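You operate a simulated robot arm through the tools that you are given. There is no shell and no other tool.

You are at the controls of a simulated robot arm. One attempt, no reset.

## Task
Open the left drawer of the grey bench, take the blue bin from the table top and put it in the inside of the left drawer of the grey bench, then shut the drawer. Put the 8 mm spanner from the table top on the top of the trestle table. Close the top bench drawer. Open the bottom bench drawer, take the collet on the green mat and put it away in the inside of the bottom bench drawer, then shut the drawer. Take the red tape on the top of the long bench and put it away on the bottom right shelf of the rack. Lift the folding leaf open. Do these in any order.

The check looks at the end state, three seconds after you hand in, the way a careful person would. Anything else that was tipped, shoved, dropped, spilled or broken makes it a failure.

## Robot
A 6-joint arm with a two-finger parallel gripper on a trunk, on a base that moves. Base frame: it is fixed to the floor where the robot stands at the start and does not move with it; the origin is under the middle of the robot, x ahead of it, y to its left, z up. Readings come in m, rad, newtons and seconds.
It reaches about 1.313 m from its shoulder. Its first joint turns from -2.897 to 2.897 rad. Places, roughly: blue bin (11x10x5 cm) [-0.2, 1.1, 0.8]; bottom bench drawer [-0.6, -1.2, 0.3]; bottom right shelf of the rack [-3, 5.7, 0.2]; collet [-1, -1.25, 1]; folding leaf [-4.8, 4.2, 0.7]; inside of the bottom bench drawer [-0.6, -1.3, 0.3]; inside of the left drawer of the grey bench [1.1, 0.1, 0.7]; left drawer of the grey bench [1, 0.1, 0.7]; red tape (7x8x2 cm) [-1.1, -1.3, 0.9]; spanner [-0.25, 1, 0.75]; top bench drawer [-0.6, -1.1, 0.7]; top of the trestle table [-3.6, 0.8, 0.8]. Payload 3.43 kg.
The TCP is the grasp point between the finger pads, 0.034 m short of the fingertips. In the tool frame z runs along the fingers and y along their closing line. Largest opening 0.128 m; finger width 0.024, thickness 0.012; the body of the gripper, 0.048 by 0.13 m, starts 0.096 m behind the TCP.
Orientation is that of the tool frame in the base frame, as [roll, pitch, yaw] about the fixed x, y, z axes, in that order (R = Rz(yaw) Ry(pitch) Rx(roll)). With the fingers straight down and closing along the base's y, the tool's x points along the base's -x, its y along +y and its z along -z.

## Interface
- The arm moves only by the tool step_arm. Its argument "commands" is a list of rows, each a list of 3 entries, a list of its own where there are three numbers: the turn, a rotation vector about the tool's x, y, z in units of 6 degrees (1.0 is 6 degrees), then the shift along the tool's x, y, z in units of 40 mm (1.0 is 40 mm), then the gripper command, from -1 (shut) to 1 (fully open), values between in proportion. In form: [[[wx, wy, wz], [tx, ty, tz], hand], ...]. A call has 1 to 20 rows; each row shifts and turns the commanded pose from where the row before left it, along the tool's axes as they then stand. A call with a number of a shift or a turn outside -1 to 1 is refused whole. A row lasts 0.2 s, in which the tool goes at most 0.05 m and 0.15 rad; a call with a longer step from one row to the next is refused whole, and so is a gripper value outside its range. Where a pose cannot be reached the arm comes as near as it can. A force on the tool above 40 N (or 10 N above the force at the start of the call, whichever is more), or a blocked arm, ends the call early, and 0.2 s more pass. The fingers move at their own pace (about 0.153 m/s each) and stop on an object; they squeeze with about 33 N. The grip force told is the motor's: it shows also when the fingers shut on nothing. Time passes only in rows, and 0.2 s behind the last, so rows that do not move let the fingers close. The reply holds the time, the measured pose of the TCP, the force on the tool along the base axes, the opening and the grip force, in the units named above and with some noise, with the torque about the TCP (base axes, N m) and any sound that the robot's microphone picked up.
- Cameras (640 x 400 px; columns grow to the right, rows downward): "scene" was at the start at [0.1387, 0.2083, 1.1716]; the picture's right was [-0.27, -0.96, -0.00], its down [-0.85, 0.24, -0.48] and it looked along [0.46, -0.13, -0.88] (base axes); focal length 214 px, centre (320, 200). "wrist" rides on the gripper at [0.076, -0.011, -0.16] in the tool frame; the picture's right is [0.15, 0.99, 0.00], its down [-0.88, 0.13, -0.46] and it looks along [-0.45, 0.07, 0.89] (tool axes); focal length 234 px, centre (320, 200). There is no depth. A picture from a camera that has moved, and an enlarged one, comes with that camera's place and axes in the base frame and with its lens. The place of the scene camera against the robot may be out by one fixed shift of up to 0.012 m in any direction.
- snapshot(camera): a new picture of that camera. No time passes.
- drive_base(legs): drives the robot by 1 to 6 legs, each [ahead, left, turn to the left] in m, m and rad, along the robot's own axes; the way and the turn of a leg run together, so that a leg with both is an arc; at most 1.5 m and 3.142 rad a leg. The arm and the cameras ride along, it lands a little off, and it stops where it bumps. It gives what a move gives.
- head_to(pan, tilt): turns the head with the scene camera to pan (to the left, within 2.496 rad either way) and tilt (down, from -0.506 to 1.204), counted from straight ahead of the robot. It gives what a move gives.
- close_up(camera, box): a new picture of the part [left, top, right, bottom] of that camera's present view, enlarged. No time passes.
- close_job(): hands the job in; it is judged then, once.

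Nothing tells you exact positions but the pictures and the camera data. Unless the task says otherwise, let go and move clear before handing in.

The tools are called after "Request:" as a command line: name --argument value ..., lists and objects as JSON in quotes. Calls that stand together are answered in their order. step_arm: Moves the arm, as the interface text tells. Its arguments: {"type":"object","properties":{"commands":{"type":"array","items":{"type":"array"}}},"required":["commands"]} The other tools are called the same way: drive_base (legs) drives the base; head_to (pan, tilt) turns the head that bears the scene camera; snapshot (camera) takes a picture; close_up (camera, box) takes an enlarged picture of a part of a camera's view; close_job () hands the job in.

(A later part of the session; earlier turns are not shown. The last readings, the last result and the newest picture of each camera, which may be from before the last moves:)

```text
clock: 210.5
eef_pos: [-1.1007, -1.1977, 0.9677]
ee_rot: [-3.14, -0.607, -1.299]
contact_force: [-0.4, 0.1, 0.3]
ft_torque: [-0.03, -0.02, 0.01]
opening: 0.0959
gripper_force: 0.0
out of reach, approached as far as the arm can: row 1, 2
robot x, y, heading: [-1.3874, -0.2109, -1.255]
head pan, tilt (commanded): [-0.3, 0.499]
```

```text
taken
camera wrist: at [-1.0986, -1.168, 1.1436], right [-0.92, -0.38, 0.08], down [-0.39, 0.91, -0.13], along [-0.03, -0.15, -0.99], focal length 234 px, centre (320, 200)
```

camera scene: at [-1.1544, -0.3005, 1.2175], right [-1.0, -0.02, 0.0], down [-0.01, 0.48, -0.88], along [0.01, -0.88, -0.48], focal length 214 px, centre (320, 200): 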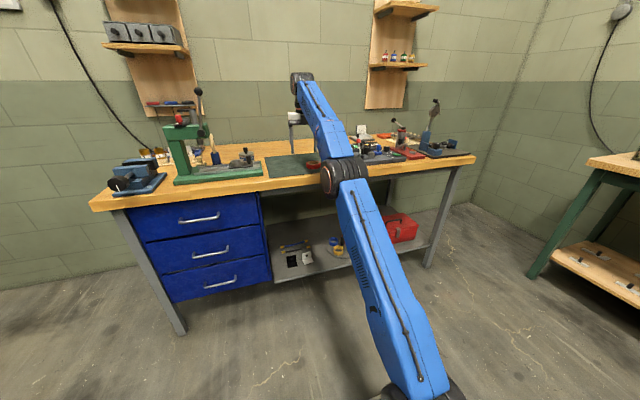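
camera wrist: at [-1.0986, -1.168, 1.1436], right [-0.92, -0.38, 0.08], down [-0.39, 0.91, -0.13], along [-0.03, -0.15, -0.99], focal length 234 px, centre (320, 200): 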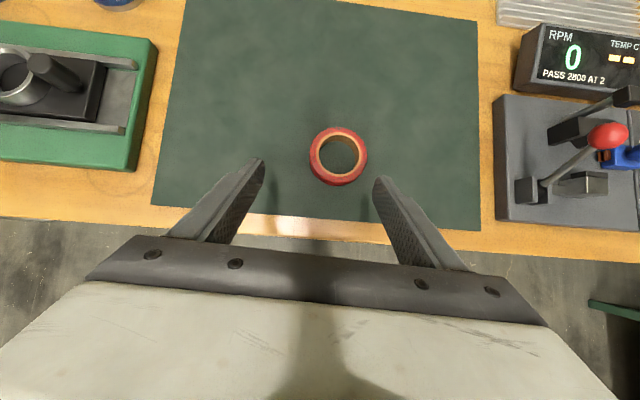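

The last wrist joint seems to limit how far the gripper can turn left. The tape is round, so I'll rotate the gripper a bit to the right instead, line up and approach.

Request:
step_arm --commands '[[[-0.41, 0, 0.59], [0, 0, 0], 0.5], [[-0.41, 0, 0.59], [0, 0, 0], 0.5], [[0, 0, 0], [0.16, 0.37, 0.27], 0.5], [[0, 0, 0], [0, 0, 0.8], 0.5]]'

Request:
snapshot --camera "wrist"

```text
clock: 211.5
eef_pos: [-1.1115, -1.2321, 0.9382]
ee_rot: [-3.133, -0.605, -1.428]
contact_force: [-0.2, 0.1, -0.3]
ft_torque: [0.0, 0.0, -0.02]
opening: 0.0961
gripper_force: 0.0
robot x, y, heading: [-1.3832, -0.2053, -1.255]
head pan, tilt (commanded): [-0.3, 0.499]
```

```text
taken
camera wrist: at [-1.106, -1.202, 1.1135], right [-0.96, -0.27, 0.07], down [-0.27, 0.95, -0.13], along [-0.04, -0.14, -0.99], focal length 234 px, centre (320, 200)
```

wrist: 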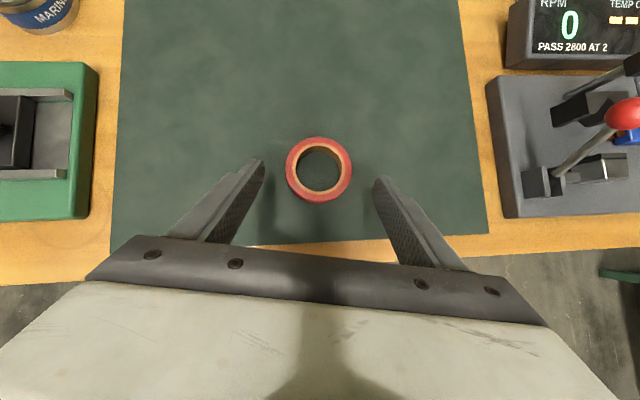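

Request:
step_arm --commands '[[[0, 0, 0], [-0.05, 0, 0.6], 0.5], [[0, 0, 0], [-0.04, 0, 0.5], 0.5], [[0, 0, 0], [0, 0, 0], -1], [[0, 0, 0], [0, 0, 0], -1], [[0, 0, 0], [0, 0, 0], -1]]'

Request:
snapshot --camera "wrist"

```text
clock: 212.7
eef_pos: [-1.1078, -1.2536, 0.9004]
ee_rot: [-3.131, -0.602, -1.428]
contact_force: [0.1, -0.2, -0.5]
ft_torque: [0.02, -0.01, -0.02]
opening: 0.0704
gripper_force: 32.9
robot x, y, heading: [-1.3869, -0.2082, -1.256]
head pan, tilt (commanded): [-0.3, 0.499]
```

```text
taken
camera wrist: at [-1.1024, -1.2245, 1.0747], right [-0.96, -0.27, 0.07], down [-0.27, 0.95, -0.12], along [-0.04, -0.14, -0.99], focal length 234 px, centre (320, 200)
```

wrist: 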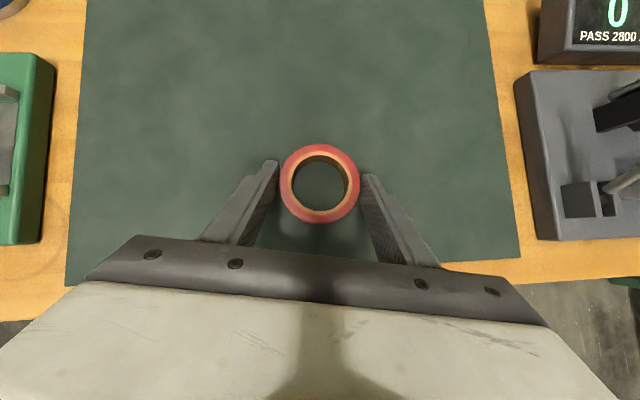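

The tape is gripped at 70 mm. I'll lift it and check the hold.

Request:
step_arm --commands '[[[0, 0, 0], [0.2, 0, -0.3], -1], [[0, 0, 0], [0.4, 0, -0.6], -1], [[0, 0, 0], [0.3, 0, -0.7], -1], [[0, 0, 0], [0, 0, -0.9], -1], [[0, 0, 0], [0, 0, -0.9], -1], [[0, 0, 0], [0, 0, -0.9], -1]]'

Request:
snapshot --camera "wrist"

Request:
snapshot --camera "scene"

```text
clock: 214.1
eef_pos: [-1.1188, -1.1855, 1.059]
ee_rot: [-3.133, -0.601, -1.427]
contact_force: [1.1, -1.0, -0.6]
ft_torque: [0.03, 0.0, -0.04]
opening: 0.0703
gripper_force: 33.3
robot x, y, heading: [-1.3838, -0.209, -1.261]
head pan, tilt (commanded): [-0.3, 0.499]
```

```text
taken
camera wrist: at [-1.1144, -1.1569, 1.2342], right [-0.96, -0.27, 0.07], down [-0.27, 0.95, -0.12], along [-0.04, -0.14, -0.99], focal length 234 px, centre (320, 200)
```

wrist: 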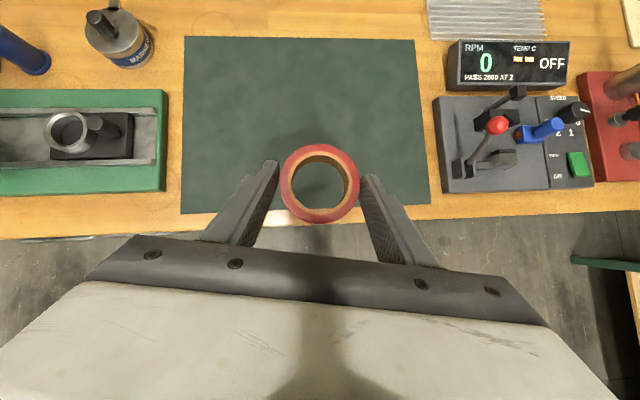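

```text
taken
camera scene: at [-1.1543, -0.3008, 1.2175], right [-1.0, -0.02, 0.0], down [-0.01, 0.48, -0.88], along [0.01, -0.88, -0.48], focal length 214 px, centre (320, 200)
```

scene: 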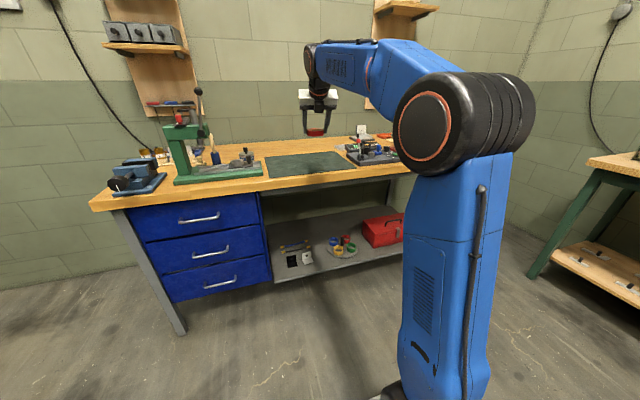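

The tape is secure. I'll tuck the arm in, back away from the bench, and turn around toward the rack on the far side of the room.

Request:
step_arm --commands '[[[0, 0, 0], [-0.77, 0, -0.53], -1], [[0, 0, 0], [-0.77, 0, -0.53], -1], [[0, 0, 0], [-0.77, 0, -0.53], -1], [[0, 0, 0], [-0.77, 0, -0.53], -1], [[0, 0, 0], [-0.77, 0, -0.53], -1]]'

Request:
drive_base --legs '[[-0.55, 0, 0], [0, 0, 1.57], [0, 0, 1.57]]'

Request:
head_to --pan 0.0 --tilt 0.25

Request:
snapshot --camera "scene"

```text
clock: 215.3
eef_pos: [-1.1473, -0.998, 1.0591]
ee_rot: [-3.131, -0.599, -1.427]
contact_force: [0.9, -0.9, -1.6]
ft_torque: [-0.01, 0.02, -0.03]
opening: 0.0704
gripper_force: 33.0
robot x, y, heading: [-1.3866, -0.2101, -1.254]
head pan, tilt (commanded): [-0.3, 0.499]
```

```text
clock: 226.2
eef_pos: [-1.8341, 1.1035, 1.0586]
ee_rot: [-3.13, -0.601, 1.758]
contact_force: [0.6, -0.1, -0.2]
ft_torque: [0.02, -0.03, -0.01]
opening: 0.07
gripper_force: 32.7
robot x, y, heading: [-1.5642, 0.3265, 1.927]
head pan, tilt (commanded): [-0.3, 0.499]
```

```text
clock: 227.0
eef_pos: [-1.8349, 1.1027, 1.0596]
ee_rot: [-3.13, -0.601, 1.756]
contact_force: [0.1, 0.0, -0.7]
ft_torque: [-0.04, 0.01, 0.0]
opening: 0.0699
gripper_force: 33.5
robot x, y, heading: [-1.5637, 0.3232, 1.927]
head pan, tilt (commanded): [0.0, 0.25]
```

```text
taken
camera scene: at [-1.834, 0.4152, 1.2406], right [0.94, 0.35, 0.0], down [0.09, -0.23, -0.97], along [-0.34, 0.91, -0.25], focal length 214 px, centre (320, 200)
```

scene: 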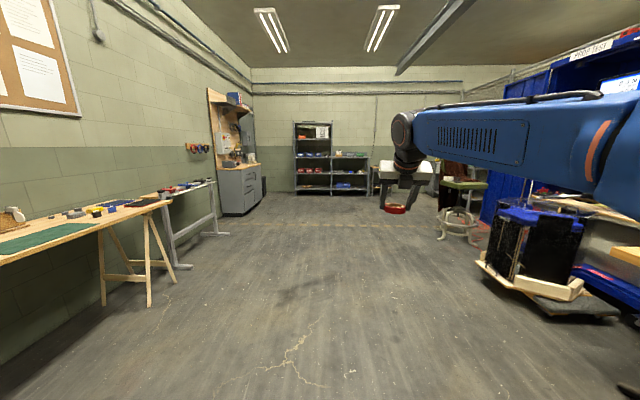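

The way to the rack is clear. I'll drive 2.7 m and look again.

Request:
drive_base --legs '[[1.35, 0, 0], [1.35, 0, -0.03]]'

Request:
head_to --pan 0.15 --tilt 0.35

Request:
snapshot --camera "scene"

Request:
close_up --camera "scene" --box '[230, 90, 430, 215]'

Request:
close_up --camera "scene" --box '[0, 60, 240, 210]'

```text
clock: 240.2
eef_pos: [-2.7876, 3.6538, 1.0604]
ee_rot: [-3.13, -0.603, 1.739]
contact_force: [0.1, 0.1, -1.0]
ft_torque: [-0.01, 0.03, 0.03]
opening: 0.0693
gripper_force: 32.6
robot x, y, heading: [-2.5307, 2.8722, 1.913]
head pan, tilt (commanded): [0.0, 0.25]
```

```text
clock: 240.9
eef_pos: [-2.7867, 3.6555, 1.0597]
ee_rot: [-3.131, -0.603, 1.741]
contact_force: [0.2, -0.1, -0.6]
ft_torque: [0.03, 0.03, 0.01]
opening: 0.0693
gripper_force: 33.5
robot x, y, heading: [-2.5301, 2.8713, 1.916]
head pan, tilt (commanded): [0.15, 0.351]
```

```text
taken
camera scene: at [-2.8111, 2.961, 1.2312], right [0.88, 0.47, 0.0], down [0.16, -0.3, -0.94], along [-0.44, 0.83, -0.34], focal length 214 px, centre (320, 200)
```

scene: 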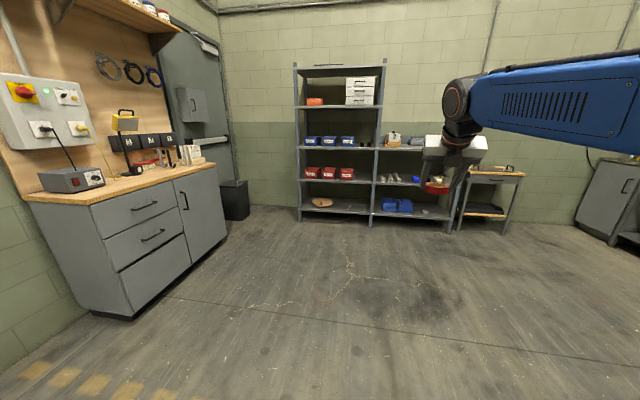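

```text
3.20 times, centred on (330, 152) of scene
camera zoom: at [-2.8111, 2.961, 1.2312], right [0.88, 0.47, 0.0], down [0.16, -0.3, -0.94], along [-0.44, 0.83, -0.34], focal length 686 px, centre (288, 352)
```

zoom: 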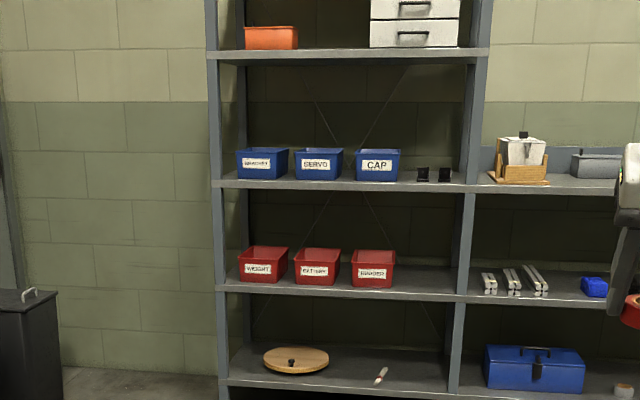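

```text
2.67 times, centred on (120, 135) of scene
camera zoom: at [-2.8111, 2.961, 1.2312], right [0.88, 0.47, 0.0], down [0.16, -0.3, -0.94], along [-0.44, 0.83, -0.34], focal length 572 px, centre (853, 373)
```

zoom: 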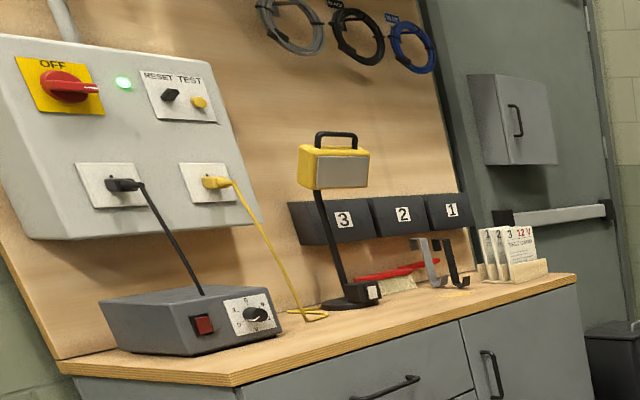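

The bottom right shelf holds a blue toolbox on its left side. I'll move closer and look at the free space.

Request:
drive_base --legs '[[1.1, 0, -0.02]]'

Request:
head_to --pan 0.1 --tilt 0.55

Request:
snapshot --camera "scene"

Request:
close_up --camera "scene" --box '[260, 80, 560, 267]'

Request:
snapshot --camera "wrist"

```text
clock: 246.6
eef_pos: [-3.1393, 4.7038, 1.0589]
ee_rot: [-3.132, -0.602, 1.726]
contact_force: [0.4, -0.1, -0.5]
ft_torque: [-0.02, 0.02, 0.01]
opening: 0.0691
gripper_force: 33.0
robot x, y, heading: [-2.8958, 3.9162, 1.9]
head pan, tilt (commanded): [0.15, 0.351]
```

```text
clock: 247.3
eef_pos: [-3.1393, 4.7037, 1.0594]
ee_rot: [-3.131, -0.603, 1.726]
contact_force: [0.4, 0.0, 0.2]
ft_torque: [-0.02, -0.04, -0.02]
opening: 0.0689
gripper_force: 33.0
robot x, y, heading: [-2.8909, 3.9182, 1.9]
head pan, tilt (commanded): [0.099, 0.55]
```

```text
taken
camera scene: at [-3.1677, 4.0098, 1.213], right [0.91, 0.41, 0.0], down [0.22, -0.48, -0.85], along [-0.35, 0.78, -0.52], focal length 214 px, centre (320, 200)
```

scene: 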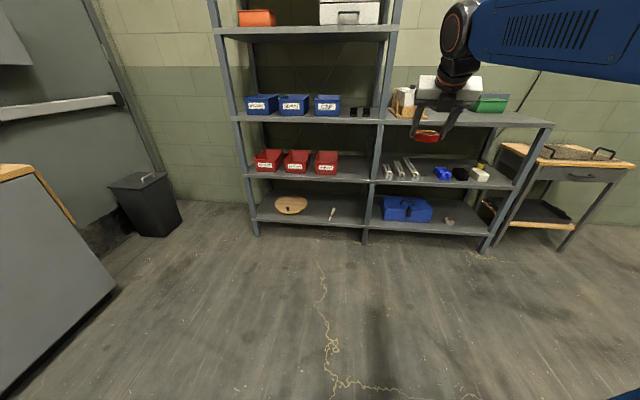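

```text
2.13 times, centred on (410, 174) of scene
camera zoom: at [-3.1677, 4.0098, 1.213], right [0.91, 0.41, 0.0], down [0.22, -0.48, -0.85], along [-0.35, 0.78, -0.52], focal length 458 px, centre (128, 256)
```

zoom: 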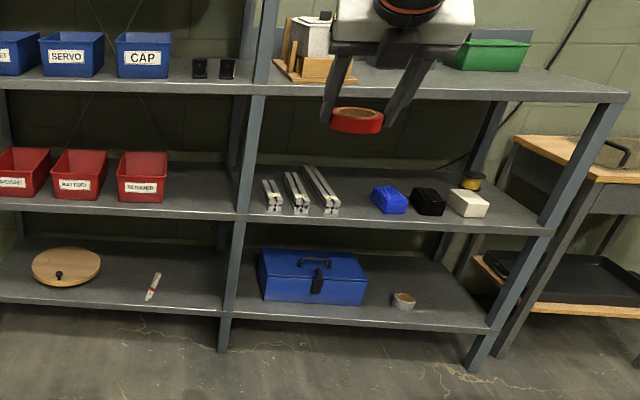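

```text
taken
camera wrist: at [-3.1446, 4.6745, 1.2347], right [0.96, 0.28, 0.07], down [0.29, -0.95, -0.12], along [0.04, 0.14, -0.99], focal length 234 px, centre (320, 200)
```

wrist: 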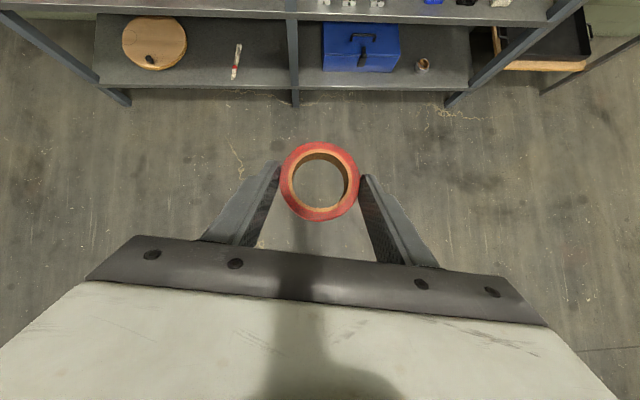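

I've located the shelf's front edge and its free right end, past the small roll. Before sidestepping right, I'll check what's on that side.

Request:
head_to --pan -0.9 --tilt 0.6

Request:
snapshot --camera "scene"

```text
clock: 248.6
eef_pos: [-3.1406, 4.7043, 1.0598]
ee_rot: [-3.131, -0.602, 1.725]
contact_force: [-0.6, 0.2, -0.6]
ft_torque: [0.02, -0.01, 0.01]
opening: 0.069
gripper_force: 33.0
robot x, y, heading: [-2.8937, 3.9139, 1.897]
head pan, tilt (commanded): [-0.901, 0.6]
```

```text
taken
camera scene: at [-3.0826, 4.0023, 1.2085], right [0.84, -0.54, 0.0], down [-0.31, -0.47, -0.83], along [0.45, 0.69, -0.56], focal length 214 px, centre (320, 200)
```

scene: 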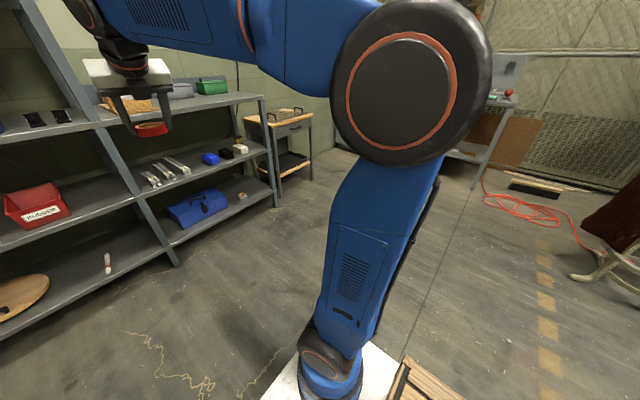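

The floor on the right is clear. I'll sidestep and move up to the shelf.

Request:
drive_base --legs '[[0.0, -0.67, 0.0], [0.28, 0, 0]]'

Request:
head_to --pan 0.2 --tilt 0.7

Request:
snapshot --camera "scene"

Request:
snapshot --camera "wrist"

```text
clock: 253.9
eef_pos: [-2.5673, 5.1868, 1.0595]
ee_rot: [-3.131, -0.602, 1.708]
contact_force: [-0.7, -0.6, -0.9]
ft_torque: [0.0, 0.0, 0.0]
opening: 0.0688
gripper_force: 33.5
robot x, y, heading: [-2.3314, 4.3927, 1.879]
head pan, tilt (commanded): [-0.901, 0.6]
```

```text
clock: 255.2
eef_pos: [-2.5666, 5.1862, 1.0594]
ee_rot: [-3.132, -0.602, 1.708]
contact_force: [0.4, -0.7, 0.5]
ft_torque: [-0.02, -0.02, 0.01]
opening: 0.0681
gripper_force: 33.3
robot x, y, heading: [-2.3327, 4.3957, 1.883]
head pan, tilt (commanded): [0.201, 0.7]
```

```text
taken
camera scene: at [-2.6129, 4.4844, 1.1998], right [0.87, 0.49, 0.0], down [0.31, -0.56, -0.76], along [-0.37, 0.67, -0.64], focal length 214 px, centre (320, 200)
```

scene: 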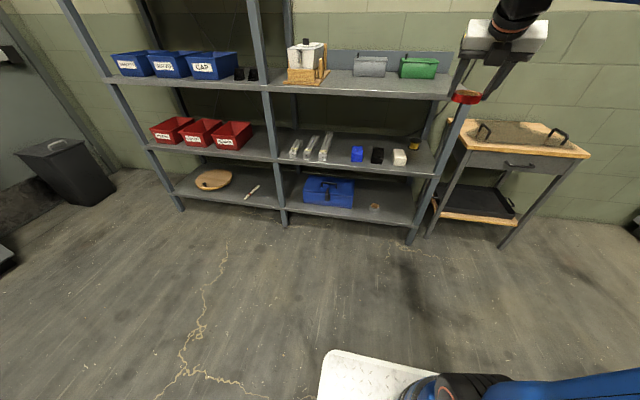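

```text
taken
camera wrist: at [-2.5725, 5.1569, 1.2347], right [0.96, 0.26, 0.07], down [0.27, -0.96, -0.12], along [0.04, 0.14, -0.99], focal length 234 px, centre (320, 200)
```

wrist: 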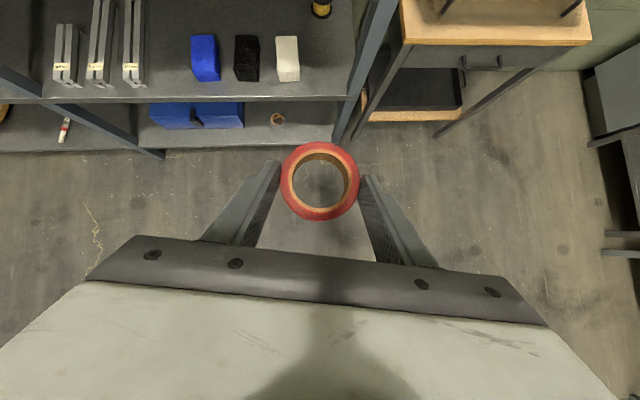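

I'll bring the tape in front of the shelf, staying outside the rack, and then lower it.

Request:
step_arm --commands '[[[0, 0, 0], [0.794, -0.145, 0.545], -1], [[0, 0, 0], [0.794, -0.145, 0.545], -1], [[0, 0, 0], [0.794, -0.145, 0.545], -1], [[0, 0, 0], [0.794, -0.145, 0.545], -1], [[0, 0, 0], [0.794, -0.145, 0.545], -1], [[0, 0, 0], [0.794, -0.145, 0.545], -1], [[0, 0, 0], [0.794, -0.145, 0.545], -1], [[0, 0, 0], [-0.55, 0, 0.8], -1], [[0, 0, 0], [-0.55, 0, 0.8], -1], [[0, 0, 0], [-0.55, 0, 0.8], -1], [[0, 0, 0], [-0.55, 0, 0.8], -1], [[0, 0, 0], [-0.55, 0, 0.8], -1], [[0, 0, 0], [-0.55, 0, 0.8], -1]]'

Request:
snapshot --camera "wrist"

Request:
snapshot --camera "scene"

```text
clock: 258.0
eef_pos: [-2.646, 5.445, 0.8276]
ee_rot: [-3.131, -0.601, 1.709]
contact_force: [0.6, 1.0, -0.5]
ft_torque: [-0.02, -0.01, -0.01]
opening: 0.0681
gripper_force: 32.5
robot x, y, heading: [-2.338, 4.3965, 1.881]
head pan, tilt (commanded): [0.201, 0.7]
```

```text
taken
camera wrist: at [-2.6507, 5.4166, 1.0031], right [0.96, 0.26, 0.07], down [0.27, -0.95, -0.12], along [0.04, 0.14, -0.99], focal length 234 px, centre (320, 200)
```

wrist: 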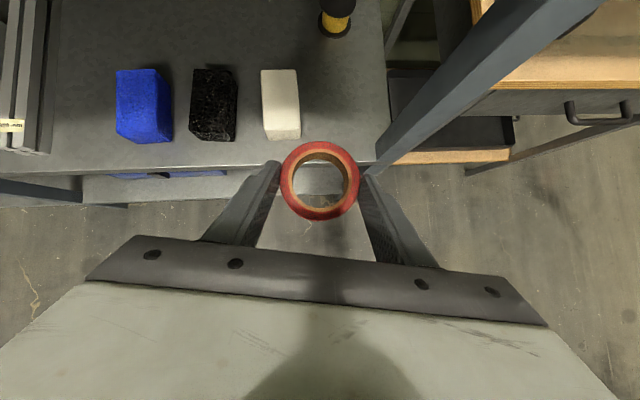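

```text
taken
camera scene: at [-2.6129, 4.4842, 1.1998], right [0.87, 0.49, 0.0], down [0.31, -0.56, -0.77], along [-0.37, 0.67, -0.64], focal length 214 px, centre (320, 200)
```

scene: 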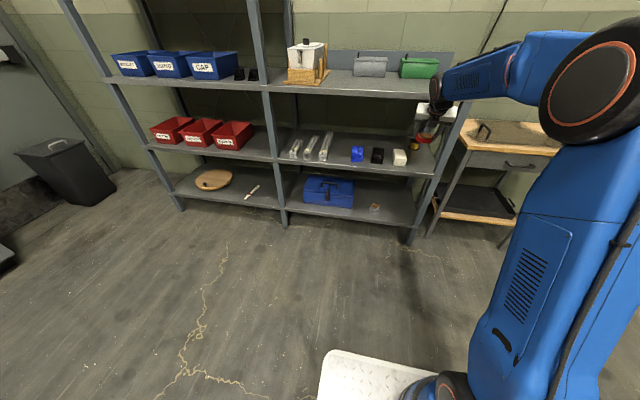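

Request:
step_arm --commands '[[[0, 0, 0], [-0.55, 0, 0.8], -1], [[0, 0, 0], [-0.55, 0, 0.8], -1], [[0, 0, 0], [-0.55, 0, 0.8], -1], [[0, 0, 0], [-0.55, 0, 0.8], -1], [[0, 0, 0], [-0.55, 0, 0.8], -1], [[0, 0, 0], [-0.55, 0, 0.8], -1], [[0, 0, 0], [-0.55, 0, 0.8], -1], [[0, 0, 0], [-0.55, 0, 0.8], -1], [[0, 0, 0], [-0.55, 0, 0.8], -1], [[0, 0, 0], [-0.55, 0, 0.8], -1], [[0, 0, 0], [-0.55, 0, 0.8], -1], [[0, 0, 0], [-0.55, 0, 0.8], -1]]'

Request:
snapshot --camera "wrist"

Request:
close_up --camera "scene" --box '[260, 100, 500, 260]'

```text
clock: 260.6
eef_pos: [-2.6545, 5.4467, 0.3634]
ee_rot: [-3.131, -0.602, 1.711]
contact_force: [-0.2, 0.1, 0.8]
ft_torque: [-0.06, 0.0, -0.02]
opening: 0.0681
gripper_force: 33.2
robot x, y, heading: [-2.3333, 4.393, 1.882]
head pan, tilt (commanded): [0.201, 0.7]
```

```text
taken
camera wrist: at [-2.6597, 5.4167, 0.5387], right [0.96, 0.26, 0.07], down [0.27, -0.95, -0.12], along [0.04, 0.14, -0.99], focal length 234 px, centre (320, 200)
```

wrist: 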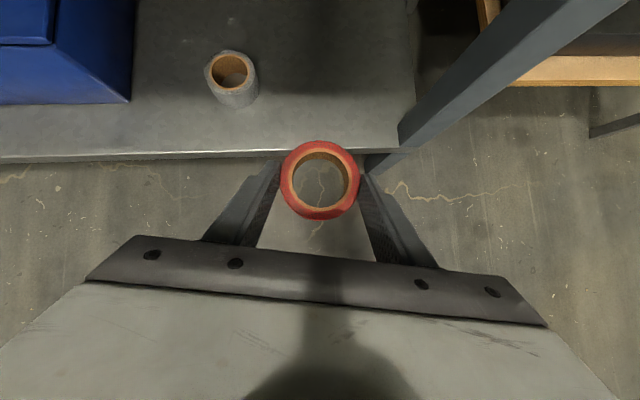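

```text
2.50 times, centred on (380, 180) of scene
camera zoom: at [-2.6128, 4.4841, 1.1999], right [0.87, 0.49, 0.0], down [0.31, -0.56, -0.77], along [-0.37, 0.67, -0.64], focal length 536 px, centre (170, 250)
```

zoom: 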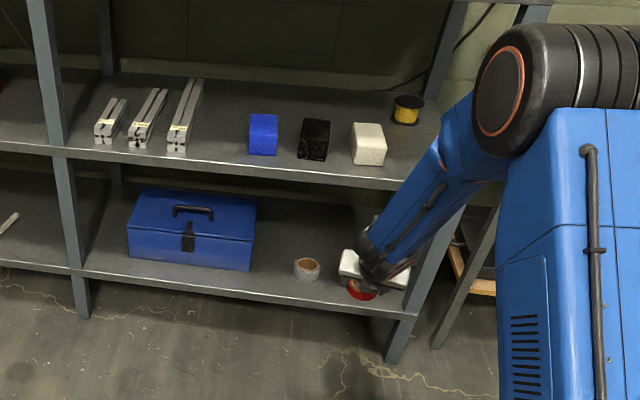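

The tape is just outside the shelf at the right height range. I'll drop 6 cm more so the wrist camera clears the shelf above, then slide in.

Request:
step_arm --commands '[[[0, 0, 0], [-0.425, 0, 0.618], -1], [[0, 0, 0], [-0.425, 0, 0.618], -1], [[0, 0, 0], [0.7, 0.06, 0.48], -1], [[0, 0, 0], [0.7, 0.06, 0.48], -1]]'

Request:
snapshot --camera "wrist"

```text
clock: 261.6
eef_pos: [-2.6584, 5.5126, 0.302]
ee_rot: [-3.13, -0.6, 1.711]
contact_force: [0.1, 0.5, -0.3]
ft_torque: [-0.01, 0.01, -0.02]
opening: 0.0677
gripper_force: 33.1
robot x, y, heading: [-2.3323, 4.3972, 1.88]
head pan, tilt (commanded): [0.201, 0.7]
```

```text
taken
camera wrist: at [-2.6646, 5.4842, 0.477], right [0.96, 0.26, 0.07], down [0.27, -0.95, -0.12], along [0.04, 0.14, -0.99], focal length 234 px, centre (320, 200)
```

wrist: 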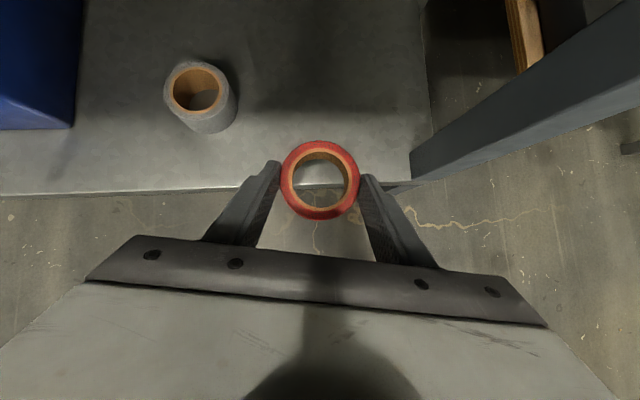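

Request:
step_arm --commands '[[[0, 0, 0], [0.77, 0.02, 0.53], -1], [[0, 0, 0], [0.77, 0.02, 0.53], -1], [[0, 0, 0], [0.77, 0.02, 0.53], -1]]'

Request:
snapshot --camera "wrist"

Request:
close_up --camera "scene" --box '[260, 100, 500, 260]'

```text
clock: 262.4
eef_pos: [-2.6716, 5.6239, 0.3006]
ee_rot: [-3.133, -0.602, 1.709]
contact_force: [0.0, 0.6, 0.6]
ft_torque: [-0.03, 0.01, 0.01]
opening: 0.0675
gripper_force: 32.7
robot x, y, heading: [-2.3312, 4.3971, 1.883]
head pan, tilt (commanded): [0.201, 0.7]
```

```text
taken
camera wrist: at [-2.6772, 5.594, 0.4752], right [0.96, 0.26, 0.07], down [0.27, -0.95, -0.12], along [0.04, 0.14, -0.99], focal length 234 px, centre (320, 200)
```

wrist: 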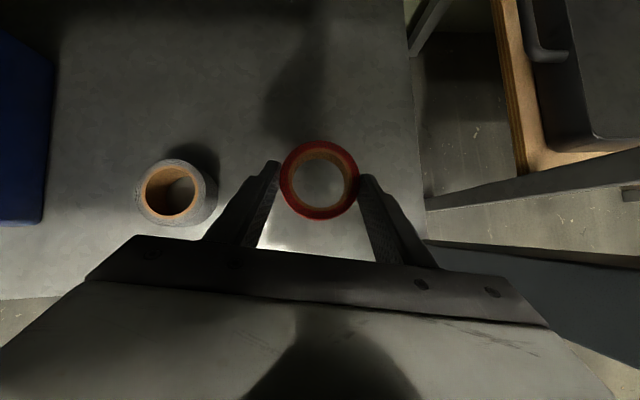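

```text
2.50 times, centred on (380, 180) of scene
camera zoom: at [-2.6129, 4.4843, 1.1998], right [0.87, 0.49, 0.0], down [0.32, -0.56, -0.76], along [-0.37, 0.67, -0.64], focal length 536 px, centre (170, 250)
```

zoom: 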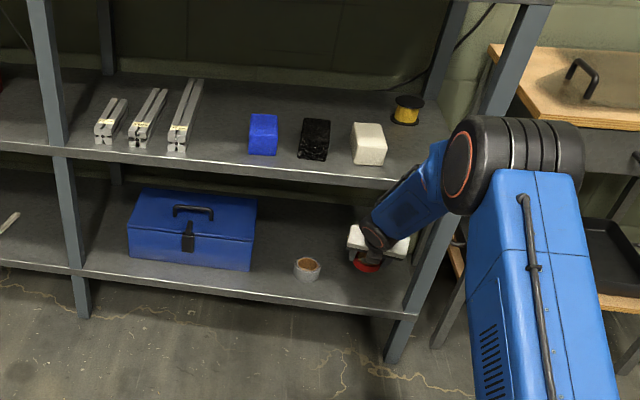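

The tape is over the free spot. I'll lower it gently until it touches.

Request:
step_arm --commands '[[[0, 0, 0], [-0.283, 0, 0.412], -1], [[0, 0, 0], [-0.283, 0, 0.412], -1], [[0, 0, 0], [-0.1, 0, 0.145], -1]]'

```text
clock: 263.2
eef_pos: [-2.6725, 5.6254, 0.2542]
ee_rot: [-3.131, -0.603, 1.709]
contact_force: [-0.2, 0.4, -0.5]
ft_torque: [-0.02, 0.01, -0.03]
opening: 0.0679
gripper_force: 33.3
robot x, y, heading: [-2.3342, 4.3953, 1.879]
head pan, tilt (commanded): [0.201, 0.7]
```

Request:
step_arm --commands '[[[0, 0, 0], [-0.07, 0, 0.1], -1], [[0, 0, 0], [-0.07, 0, 0.1], -1], [[0, 0, 0], [-0.07, 0, 0.1], -1], [[0, 0, 0], [-0.07, 0, 0.1], -1]]'

Request:
snapshot --camera "wrist"

```text
clock: 264.2
eef_pos: [-2.6716, 5.6232, 0.236]
ee_rot: [-3.131, -0.602, 1.709]
contact_force: [1.7, -1.9, 6.1]
ft_torque: [0.04, -0.3, -0.02]
opening: 0.0673
gripper_force: 32.5
robot x, y, heading: [-2.3331, 4.3952, 1.888]
head pan, tilt (commanded): [0.201, 0.7]
```

```text
taken
camera wrist: at [-2.6772, 5.5946, 0.4109], right [0.96, 0.26, 0.07], down [0.27, -0.95, -0.12], along [0.04, 0.14, -0.99], focal length 234 px, centre (320, 200)
```

wrist: 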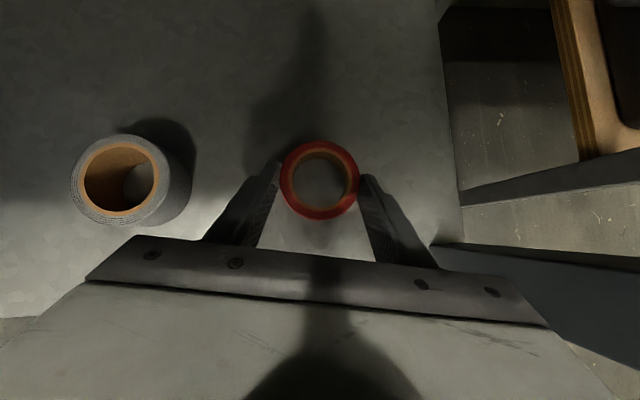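

The tape is resting on the shelf. I'll open and back out.

Request:
step_arm --commands '[[[0, 0, 0], [0, 0, 0], 0.45], [[0, 0, 0], [0, 0, 0], 0.45], [[0, 0, 0], [0, 0, -0.3], 0.45], [[0, 0, 0], [0, 0, -0.6], 0.45], [[0, 0, 0], [0, 0, -0.7], 0.45], [[0, 0, 0], [-0.74, 0, -0.5], 0.45], [[0, 0, 0], [-0.74, 0, -0.5], 0.45], [[0, 0, 0], [-0.74, 0, -0.5], 0.45]]'

Request:
snapshot --camera "wrist"

Request:
close_up --camera "scene" --box '[260, 100, 500, 260]'

```text
clock: 266.0
eef_pos: [-2.6499, 5.4813, 0.2859]
ee_rot: [-3.131, -0.6, 1.711]
contact_force: [0.1, -0.6, -0.7]
ft_torque: [0.01, 0.01, 0.01]
opening: 0.0928
gripper_force: 0.0
robot x, y, heading: [-2.3336, 4.3961, 1.877]
head pan, tilt (commanded): [0.201, 0.7]
```

```text
taken
camera wrist: at [-2.655, 5.4522, 0.4606], right [0.96, 0.26, 0.07], down [0.27, -0.96, -0.12], along [0.04, 0.14, -0.99], focal length 234 px, centre (320, 200)
```

wrist: 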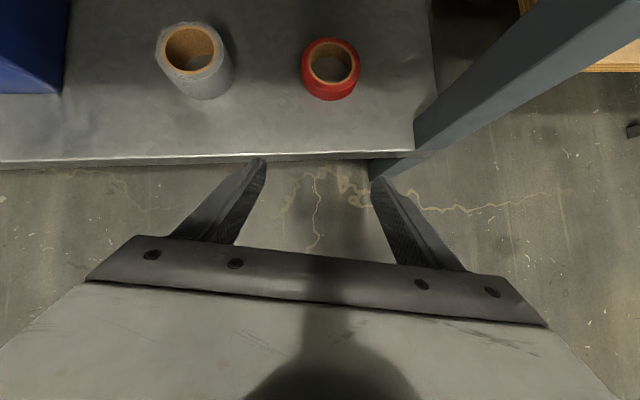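

```text
2.50 times, centred on (380, 180) of scene
camera zoom: at [-2.6129, 4.4846, 1.1998], right [0.87, 0.49, 0.0], down [0.31, -0.56, -0.76], along [-0.37, 0.67, -0.64], focal length 536 px, centre (170, 250)
```

zoom: 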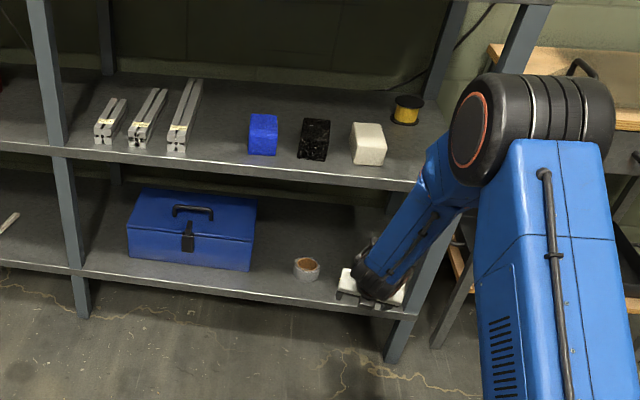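

The tape lies flat on the bottom right shelf. I'll raise the arm clear of the rack and look toward the folding leaf.

Request:
step_arm --commands '[[[0, 0, 0], [-0.3, 0, -0.9], 0], [[0, 0, 0], [0.55, 0, -0.8], 0], [[0, 0, 0], [0.55, 0, -0.8], 0], [[0, 0, 0], [0.55, 0, -0.8], 0], [[0, 0, 0], [0.55, 0, -0.8], 0], [[0, 0, 0], [0.55, 0, -0.8], 0], [[0, 0, 0], [0.55, 0, -0.8], 0], [[0, 0, 0], [0.55, 0, -0.8], 0], [[0, 0, 0], [0.55, 0, -0.8], 0], [[0, 0, 0], [0.55, 0, -0.8], 0], [[0, 0, 0], [0.55, 0, -0.8], 0], [[0, 0, 0], [0.55, 0, -0.8], 0], [[0, 0, 0], [0.55, 0, -0.8], 0], [[0, 0, 0], [0.55, 0, -0.8], 0], [[0, 0, 0], [0.55, 0, -0.8], 0], [[0, 0, 0], [0.55, 0, -0.8], 0], [[0, 0, 0], [0.4, 0, -0.8], 0]]'

Request:
drive_base --legs '[[-0.4, 0, 0]]'

Request:
head_to --pan 1.2 --tilt 0.35

Request:
snapshot --camera "scene"

Request:
close_up --camera "scene" --box '[200, 100, 520, 300]'

```text
clock: 269.6
eef_pos: [-2.6403, 5.4493, 0.9269]
ee_rot: [-3.131, -0.6, 1.71]
contact_force: [0.5, 0.8, -0.4]
ft_torque: [-0.01, -0.01, 0.0]
opening: 0.0639
gripper_force: 0.0
robot x, y, heading: [-2.3331, 4.397, 1.881]
head pan, tilt (commanded): [0.201, 0.7]
```

```text
clock: 272.1
eef_pos: [-2.5143, 5.0668, 0.9268]
ee_rot: [-3.131, -0.602, 1.706]
contact_force: [0.2, -0.4, 0.8]
ft_torque: [-0.02, -0.02, -0.03]
opening: 0.0639
gripper_force: 0.1
robot x, y, heading: [-2.2134, 4.01, 1.878]
head pan, tilt (commanded): [0.201, 0.7]
```

```text
clock: 273.4
eef_pos: [-2.513, 5.0662, 0.9271]
ee_rot: [-3.132, -0.602, 1.706]
contact_force: [0.7, -0.5, -0.6]
ft_torque: [-0.03, 0.0, -0.01]
opening: 0.0642
gripper_force: 0.0
robot x, y, heading: [-2.2097, 4.0109, 1.877]
head pan, tilt (commanded): [1.201, 0.351]
```

```text
taken
camera scene: at [-2.5422, 4.0337, 1.2312], right [0.06, 1.0, 0.0], down [0.34, -0.02, -0.94], along [-0.94, 0.06, -0.34], focal length 214 px, centre (320, 200)
```

scene: 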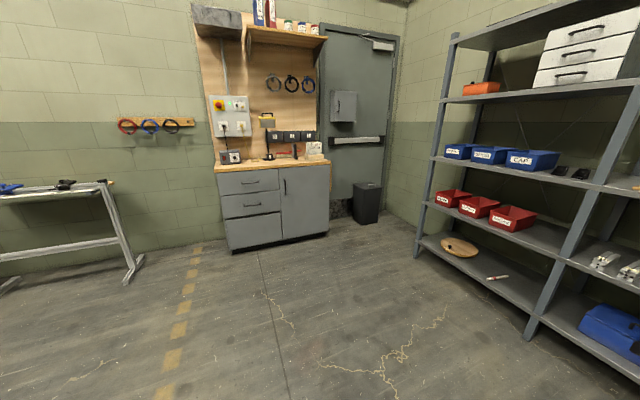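

```text
2.00 times, centred on (360, 200) of scene
camera zoom: at [-2.5422, 4.0337, 1.2312], right [0.06, 1.0, 0.0], down [0.34, -0.02, -0.94], along [-0.94, 0.06, -0.34], focal length 429 px, centre (240, 200)
```

zoom: 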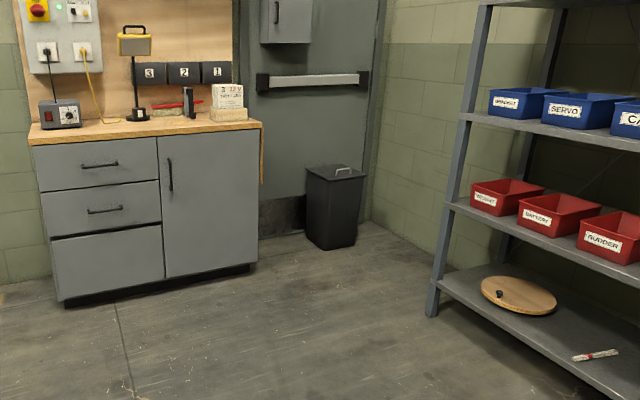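

The leaf hangs on the right end of the cabinet, on the side nearer the door. I'll turn to face that wall and move to where I can see the leaf well.

Request:
drive_base --legs '[[0, 0, 1.586], [0.3, 0, 0], [0, -0.95, 0]]'

Request:
head_to --pan 0.0 --tilt 0.35

Request:
snapshot --camera "scene"

Request:
close_up --camera "scene" --box '[180, 80, 420, 230]'

Request:
snapshot --camera "wrist"

```text
clock: 283.8
eef_pos: [-3.8475, 4.4497, 0.9268]
ee_rot: [-3.13, -0.602, -2.981]
contact_force: [0.1, -0.1, -0.4]
ft_torque: [-0.05, -0.01, -0.02]
opening: 0.0638
gripper_force: 0.1
robot x, y, heading: [-2.8032, 4.781, -2.81]
head pan, tilt (commanded): [1.201, 0.351]
```

```text
clock: 285.2
eef_pos: [-3.8485, 4.4503, 0.9266]
ee_rot: [-3.133, -0.602, -2.978]
contact_force: [-0.5, 0.6, -0.1]
ft_torque: [-0.01, 0.0, -0.01]
opening: 0.064
gripper_force: 0.0
robot x, y, heading: [-2.8051, 4.783, -2.813]
head pan, tilt (commanded): [0.0, 0.351]
```

```text
taken
camera scene: at [-2.8975, 4.5233, 1.2312], right [-0.33, 0.94, 0.0], down [0.32, 0.11, -0.94], along [-0.89, -0.31, -0.34], focal length 214 px, centre (320, 200)
```

scene: 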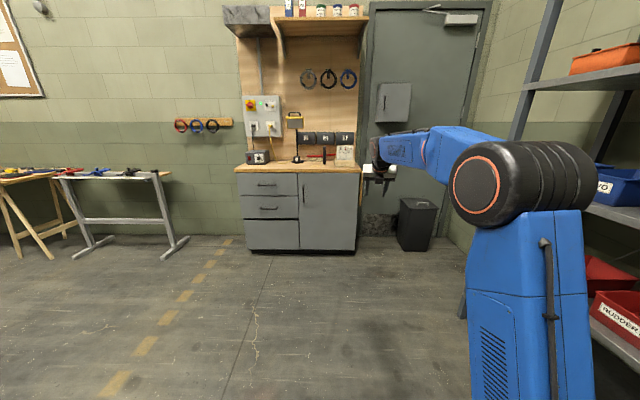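

```text
2.67 times, centred on (300, 155) of scene
camera zoom: at [-2.8975, 4.5233, 1.2312], right [-0.33, 0.94, 0.0], down [0.32, 0.11, -0.94], along [-0.89, -0.31, -0.34], focal length 572 px, centre (373, 320)
```

zoom: 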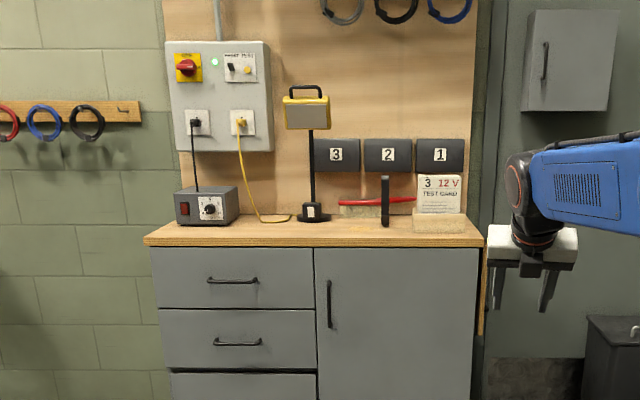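

```text
taken
camera wrist: at [-3.8191, 4.4447, 1.1022], right [-0.28, 0.96, 0.07], down [0.95, 0.29, -0.12], along [-0.14, 0.03, -0.99], focal length 234 px, centre (320, 200)
```

wrist: 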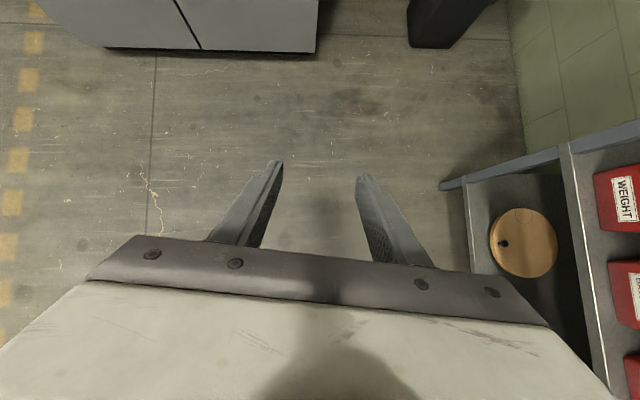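

The leaf shows as a thin strip at the cabinet's right edge. I'll zoom right in on it.

Request:
close_up --camera "scene" --box '[330, 150, 394, 215]'

Request:
close_up --camera "wrist" --box '[260, 0, 460, 60]'

```text
6.15 times, centred on (362, 182) of scene
camera zoom: at [-2.8975, 4.5233, 1.2312], right [-0.33, 0.94, 0.0], down [0.32, 0.11, -0.94], along [-0.89, -0.31, -0.34], focal length 1320 px, centre (62, 308)
```

zoom: 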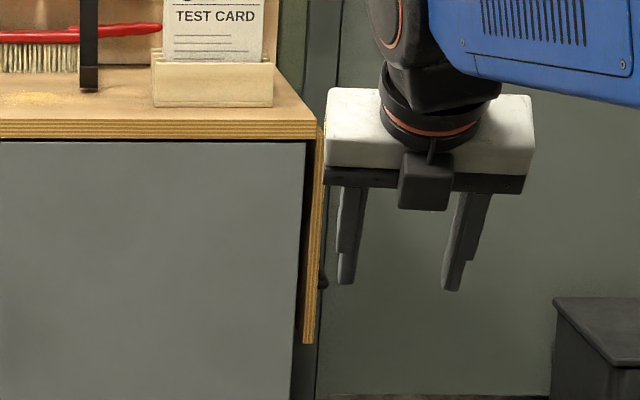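

```text
3.20 times, centred on (360, 30) of wrist
camera zoom: at [-3.8191, 4.4447, 1.1022], right [-0.28, 0.96, 0.07], down [0.95, 0.29, -0.12], along [-0.14, 0.03, -0.99], focal length 749 px, centre (192, 744)
```

zoom: 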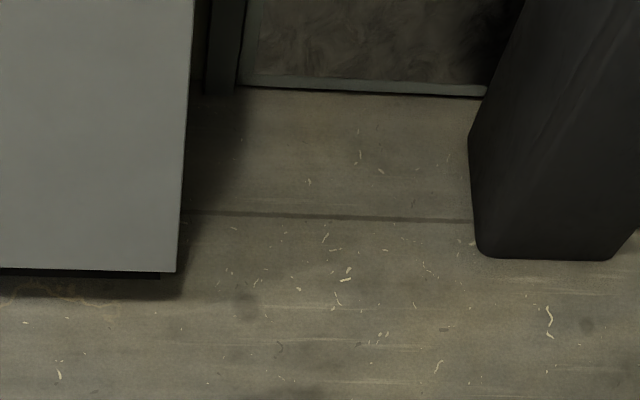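

There's a small dark handle on the leaf's outer face near its lower edge. I'll make the tool vertical and move up in front of that spot, keeping right of the cabinet, for a close look.

Request:
step_arm --commands '[[[0, -0.96, 0], [-0.3, 0, -0.5], 0], [[0, -0.96, 0], [-0.3, 0, -0.5], 0], [[0, -0.96, 0], [-0.3, 0, -0.5], 0], [[0, -0.96, 0], [-0.3, 0, -0.5], 0], [[0, -0.96, 0], [-0.3, 0, -0.5], 0], [[0, -0.95, 0], [-0.3, 0, -0.5], 0]]'

Request:
drive_base --legs '[[0, -0.22, -0.01], [0.6, 0, 0]]'

Request:
snapshot --camera "wrist"

Request:
head_to --pan -0.1 --tilt 0.4

Request:
snapshot --camera "scene"

```text
clock: 286.6
eef_pos: [-3.7429, 4.4679, 1.0137]
ee_rot: [-3.135, 0.002, -2.973]
contact_force: [-0.1, 0.2, -0.1]
ft_torque: [0.01, 0.02, 0.01]
opening: 0.0639
gripper_force: 0.0
robot x, y, heading: [-2.8014, 4.7805, -2.807]
head pan, tilt (commanded): [0.0, 0.351]
```

```text
clock: 291.3
eef_pos: [-4.3892, 4.4828, 1.0135]
ee_rot: [-3.134, 0.0, -2.973]
contact_force: [-0.1, 0.2, 0.1]
ft_torque: [0.02, -0.03, 0.0]
opening: 0.064
gripper_force: 0.1
robot x, y, heading: [-3.448, 4.7927, -2.808]
head pan, tilt (commanded): [0.0, 0.351]
```

```text
taken
camera wrist: at [-4.4619, 4.4591, 1.1736], right [-0.31, 0.95, -0.01], down [0.85, 0.28, 0.46], along [0.44, 0.13, -0.89], focal length 234 px, centre (320, 200)
```

wrist: 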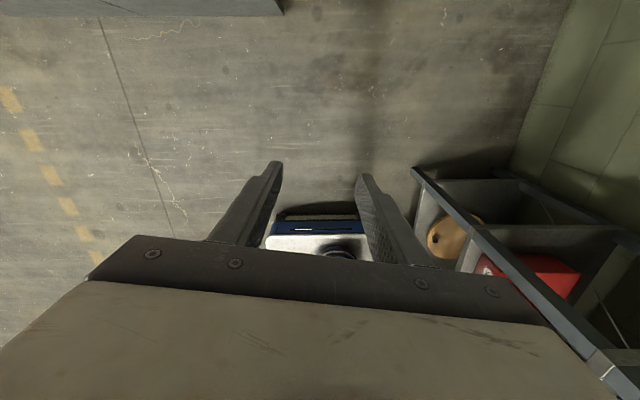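

```text
clock: 292.0
eef_pos: [-4.3885, 4.482, 1.0131]
ee_rot: [-3.132, 0.001, -2.971]
contact_force: [0.2, 0.3, 0.1]
ft_torque: [0.03, 0.0, -0.01]
opening: 0.0641
gripper_force: 0.0
robot x, y, heading: [-3.4471, 4.8001, -2.805]
head pan, tilt (commanded): [-0.099, 0.4]
```

```text
taken
camera scene: at [-3.5455, 4.5459, 1.2267], right [-0.23, 0.97, 0.0], down [0.38, 0.09, -0.92], along [-0.9, -0.21, -0.39], focal length 214 px, centre (320, 200)
```

scene: 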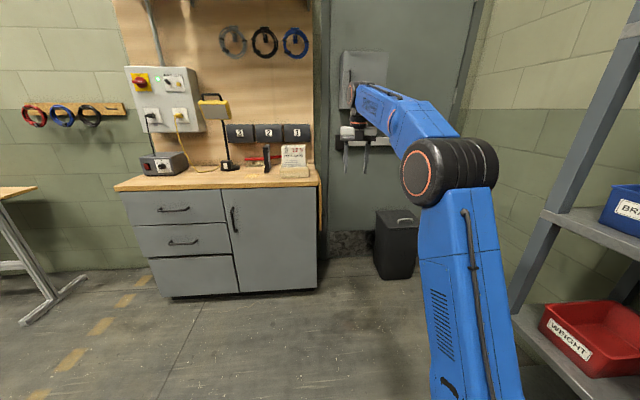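

Request:
close_up --camera "scene" --box '[280, 150, 380, 250]'

```text
4.00 times, centred on (330, 200) of scene
camera zoom: at [-3.5455, 4.5459, 1.2267], right [-0.23, 0.97, 0.0], down [0.38, 0.09, -0.92], along [-0.9, -0.21, -0.39], focal length 858 px, centre (280, 200)
```

zoom: 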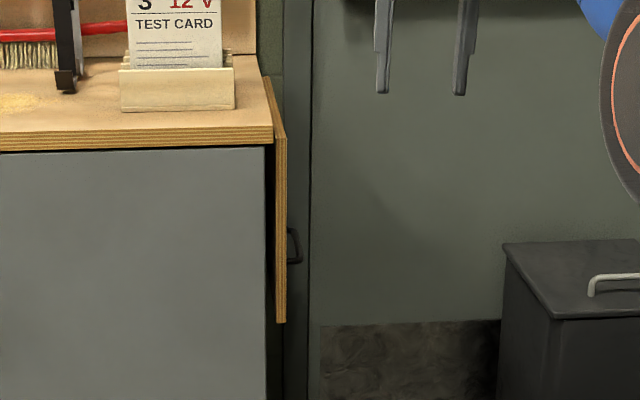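

The handle is a bar parallel to the leaf's hinge, near u -3.23, v 5.585, z 0.59 in room axes. I'll step 5 cm right and 40 cm forward so the arm can reach it from the open side.

Request:
drive_base --legs '[[0, -0.05, -0.01], [0.4, 0, 0]]'

Request:
step_arm --commands '[[[0.9, 0, 0], [0, 0, 0], 0], [[0.9, 0, 0], [0, 0, 0], 0], [[0.9, 0, 0], [0, 0, 0], 0], [[0.9, 0, 0], [0, 0, 0], 0], [[0.9, 0, 0], [0, 0, 0], 0], [[0.9, 0, 0], [0, 0, 0], 0], [[0.9, 0, 0], [0, 0, 0], 0], [[0.9, 0, 0], [0, 0, 0], 0]]'

Request:
snapshot --camera "wrist"

Request:
snapshot --camera "scene"

```text
clock: 295.0
eef_pos: [-4.7871, 4.4082, 1.0139]
ee_rot: [-3.133, -0.001, -2.983]
contact_force: [0.1, 0.0, 0.1]
ft_torque: [0.0, -0.03, -0.02]
opening: 0.0638
gripper_force: 0.0
robot x, y, heading: [-3.8458, 4.7165, -2.812]
head pan, tilt (commanded): [-0.099, 0.4]
```

```text
clock: 296.8
eef_pos: [-4.7971, 4.382, 1.0482]
ee_rot: [-2.382, 0.011, -2.989]
contact_force: [0.6, 0.1, 0.8]
ft_torque: [-0.02, 0.02, 0.0]
opening: 0.0639
gripper_force: 0.1
out of reach, approached as far as the arm can: row 6, 7, 8
robot x, y, heading: [-3.8488, 4.719, -2.816]
head pan, tilt (commanded): [-0.099, 0.4]
```

```text
taken
camera wrist: at [-4.8879, 4.4696, 1.1712], right [-0.25, 0.69, -0.68], down [0.81, 0.54, 0.25], along [0.54, -0.49, -0.69], focal length 234 px, centre (320, 200)
```

wrist: 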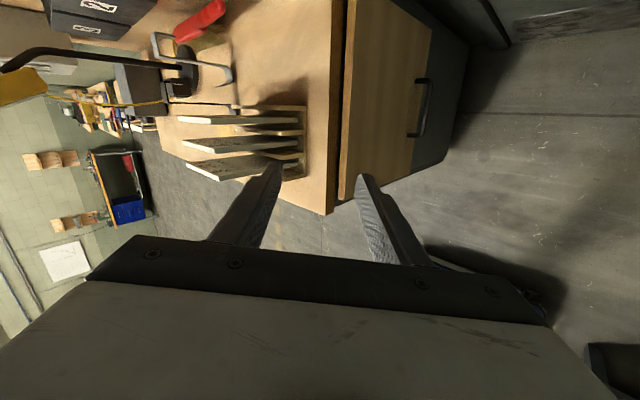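

```text
taken
camera scene: at [-3.9431, 4.4658, 1.2267], right [-0.22, 0.97, 0.0], down [0.38, 0.09, -0.92], along [-0.9, -0.21, -0.39], focal length 214 px, centre (320, 200)
```

scene: 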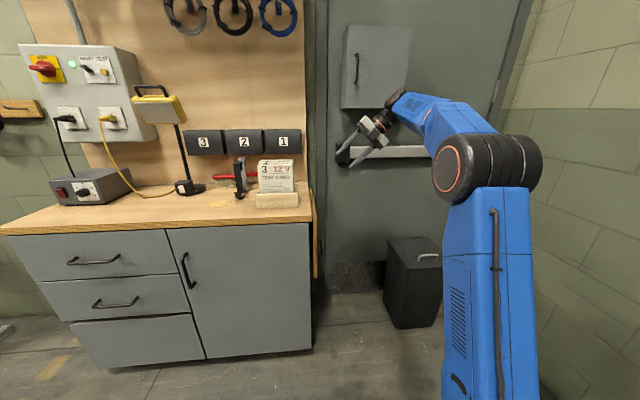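

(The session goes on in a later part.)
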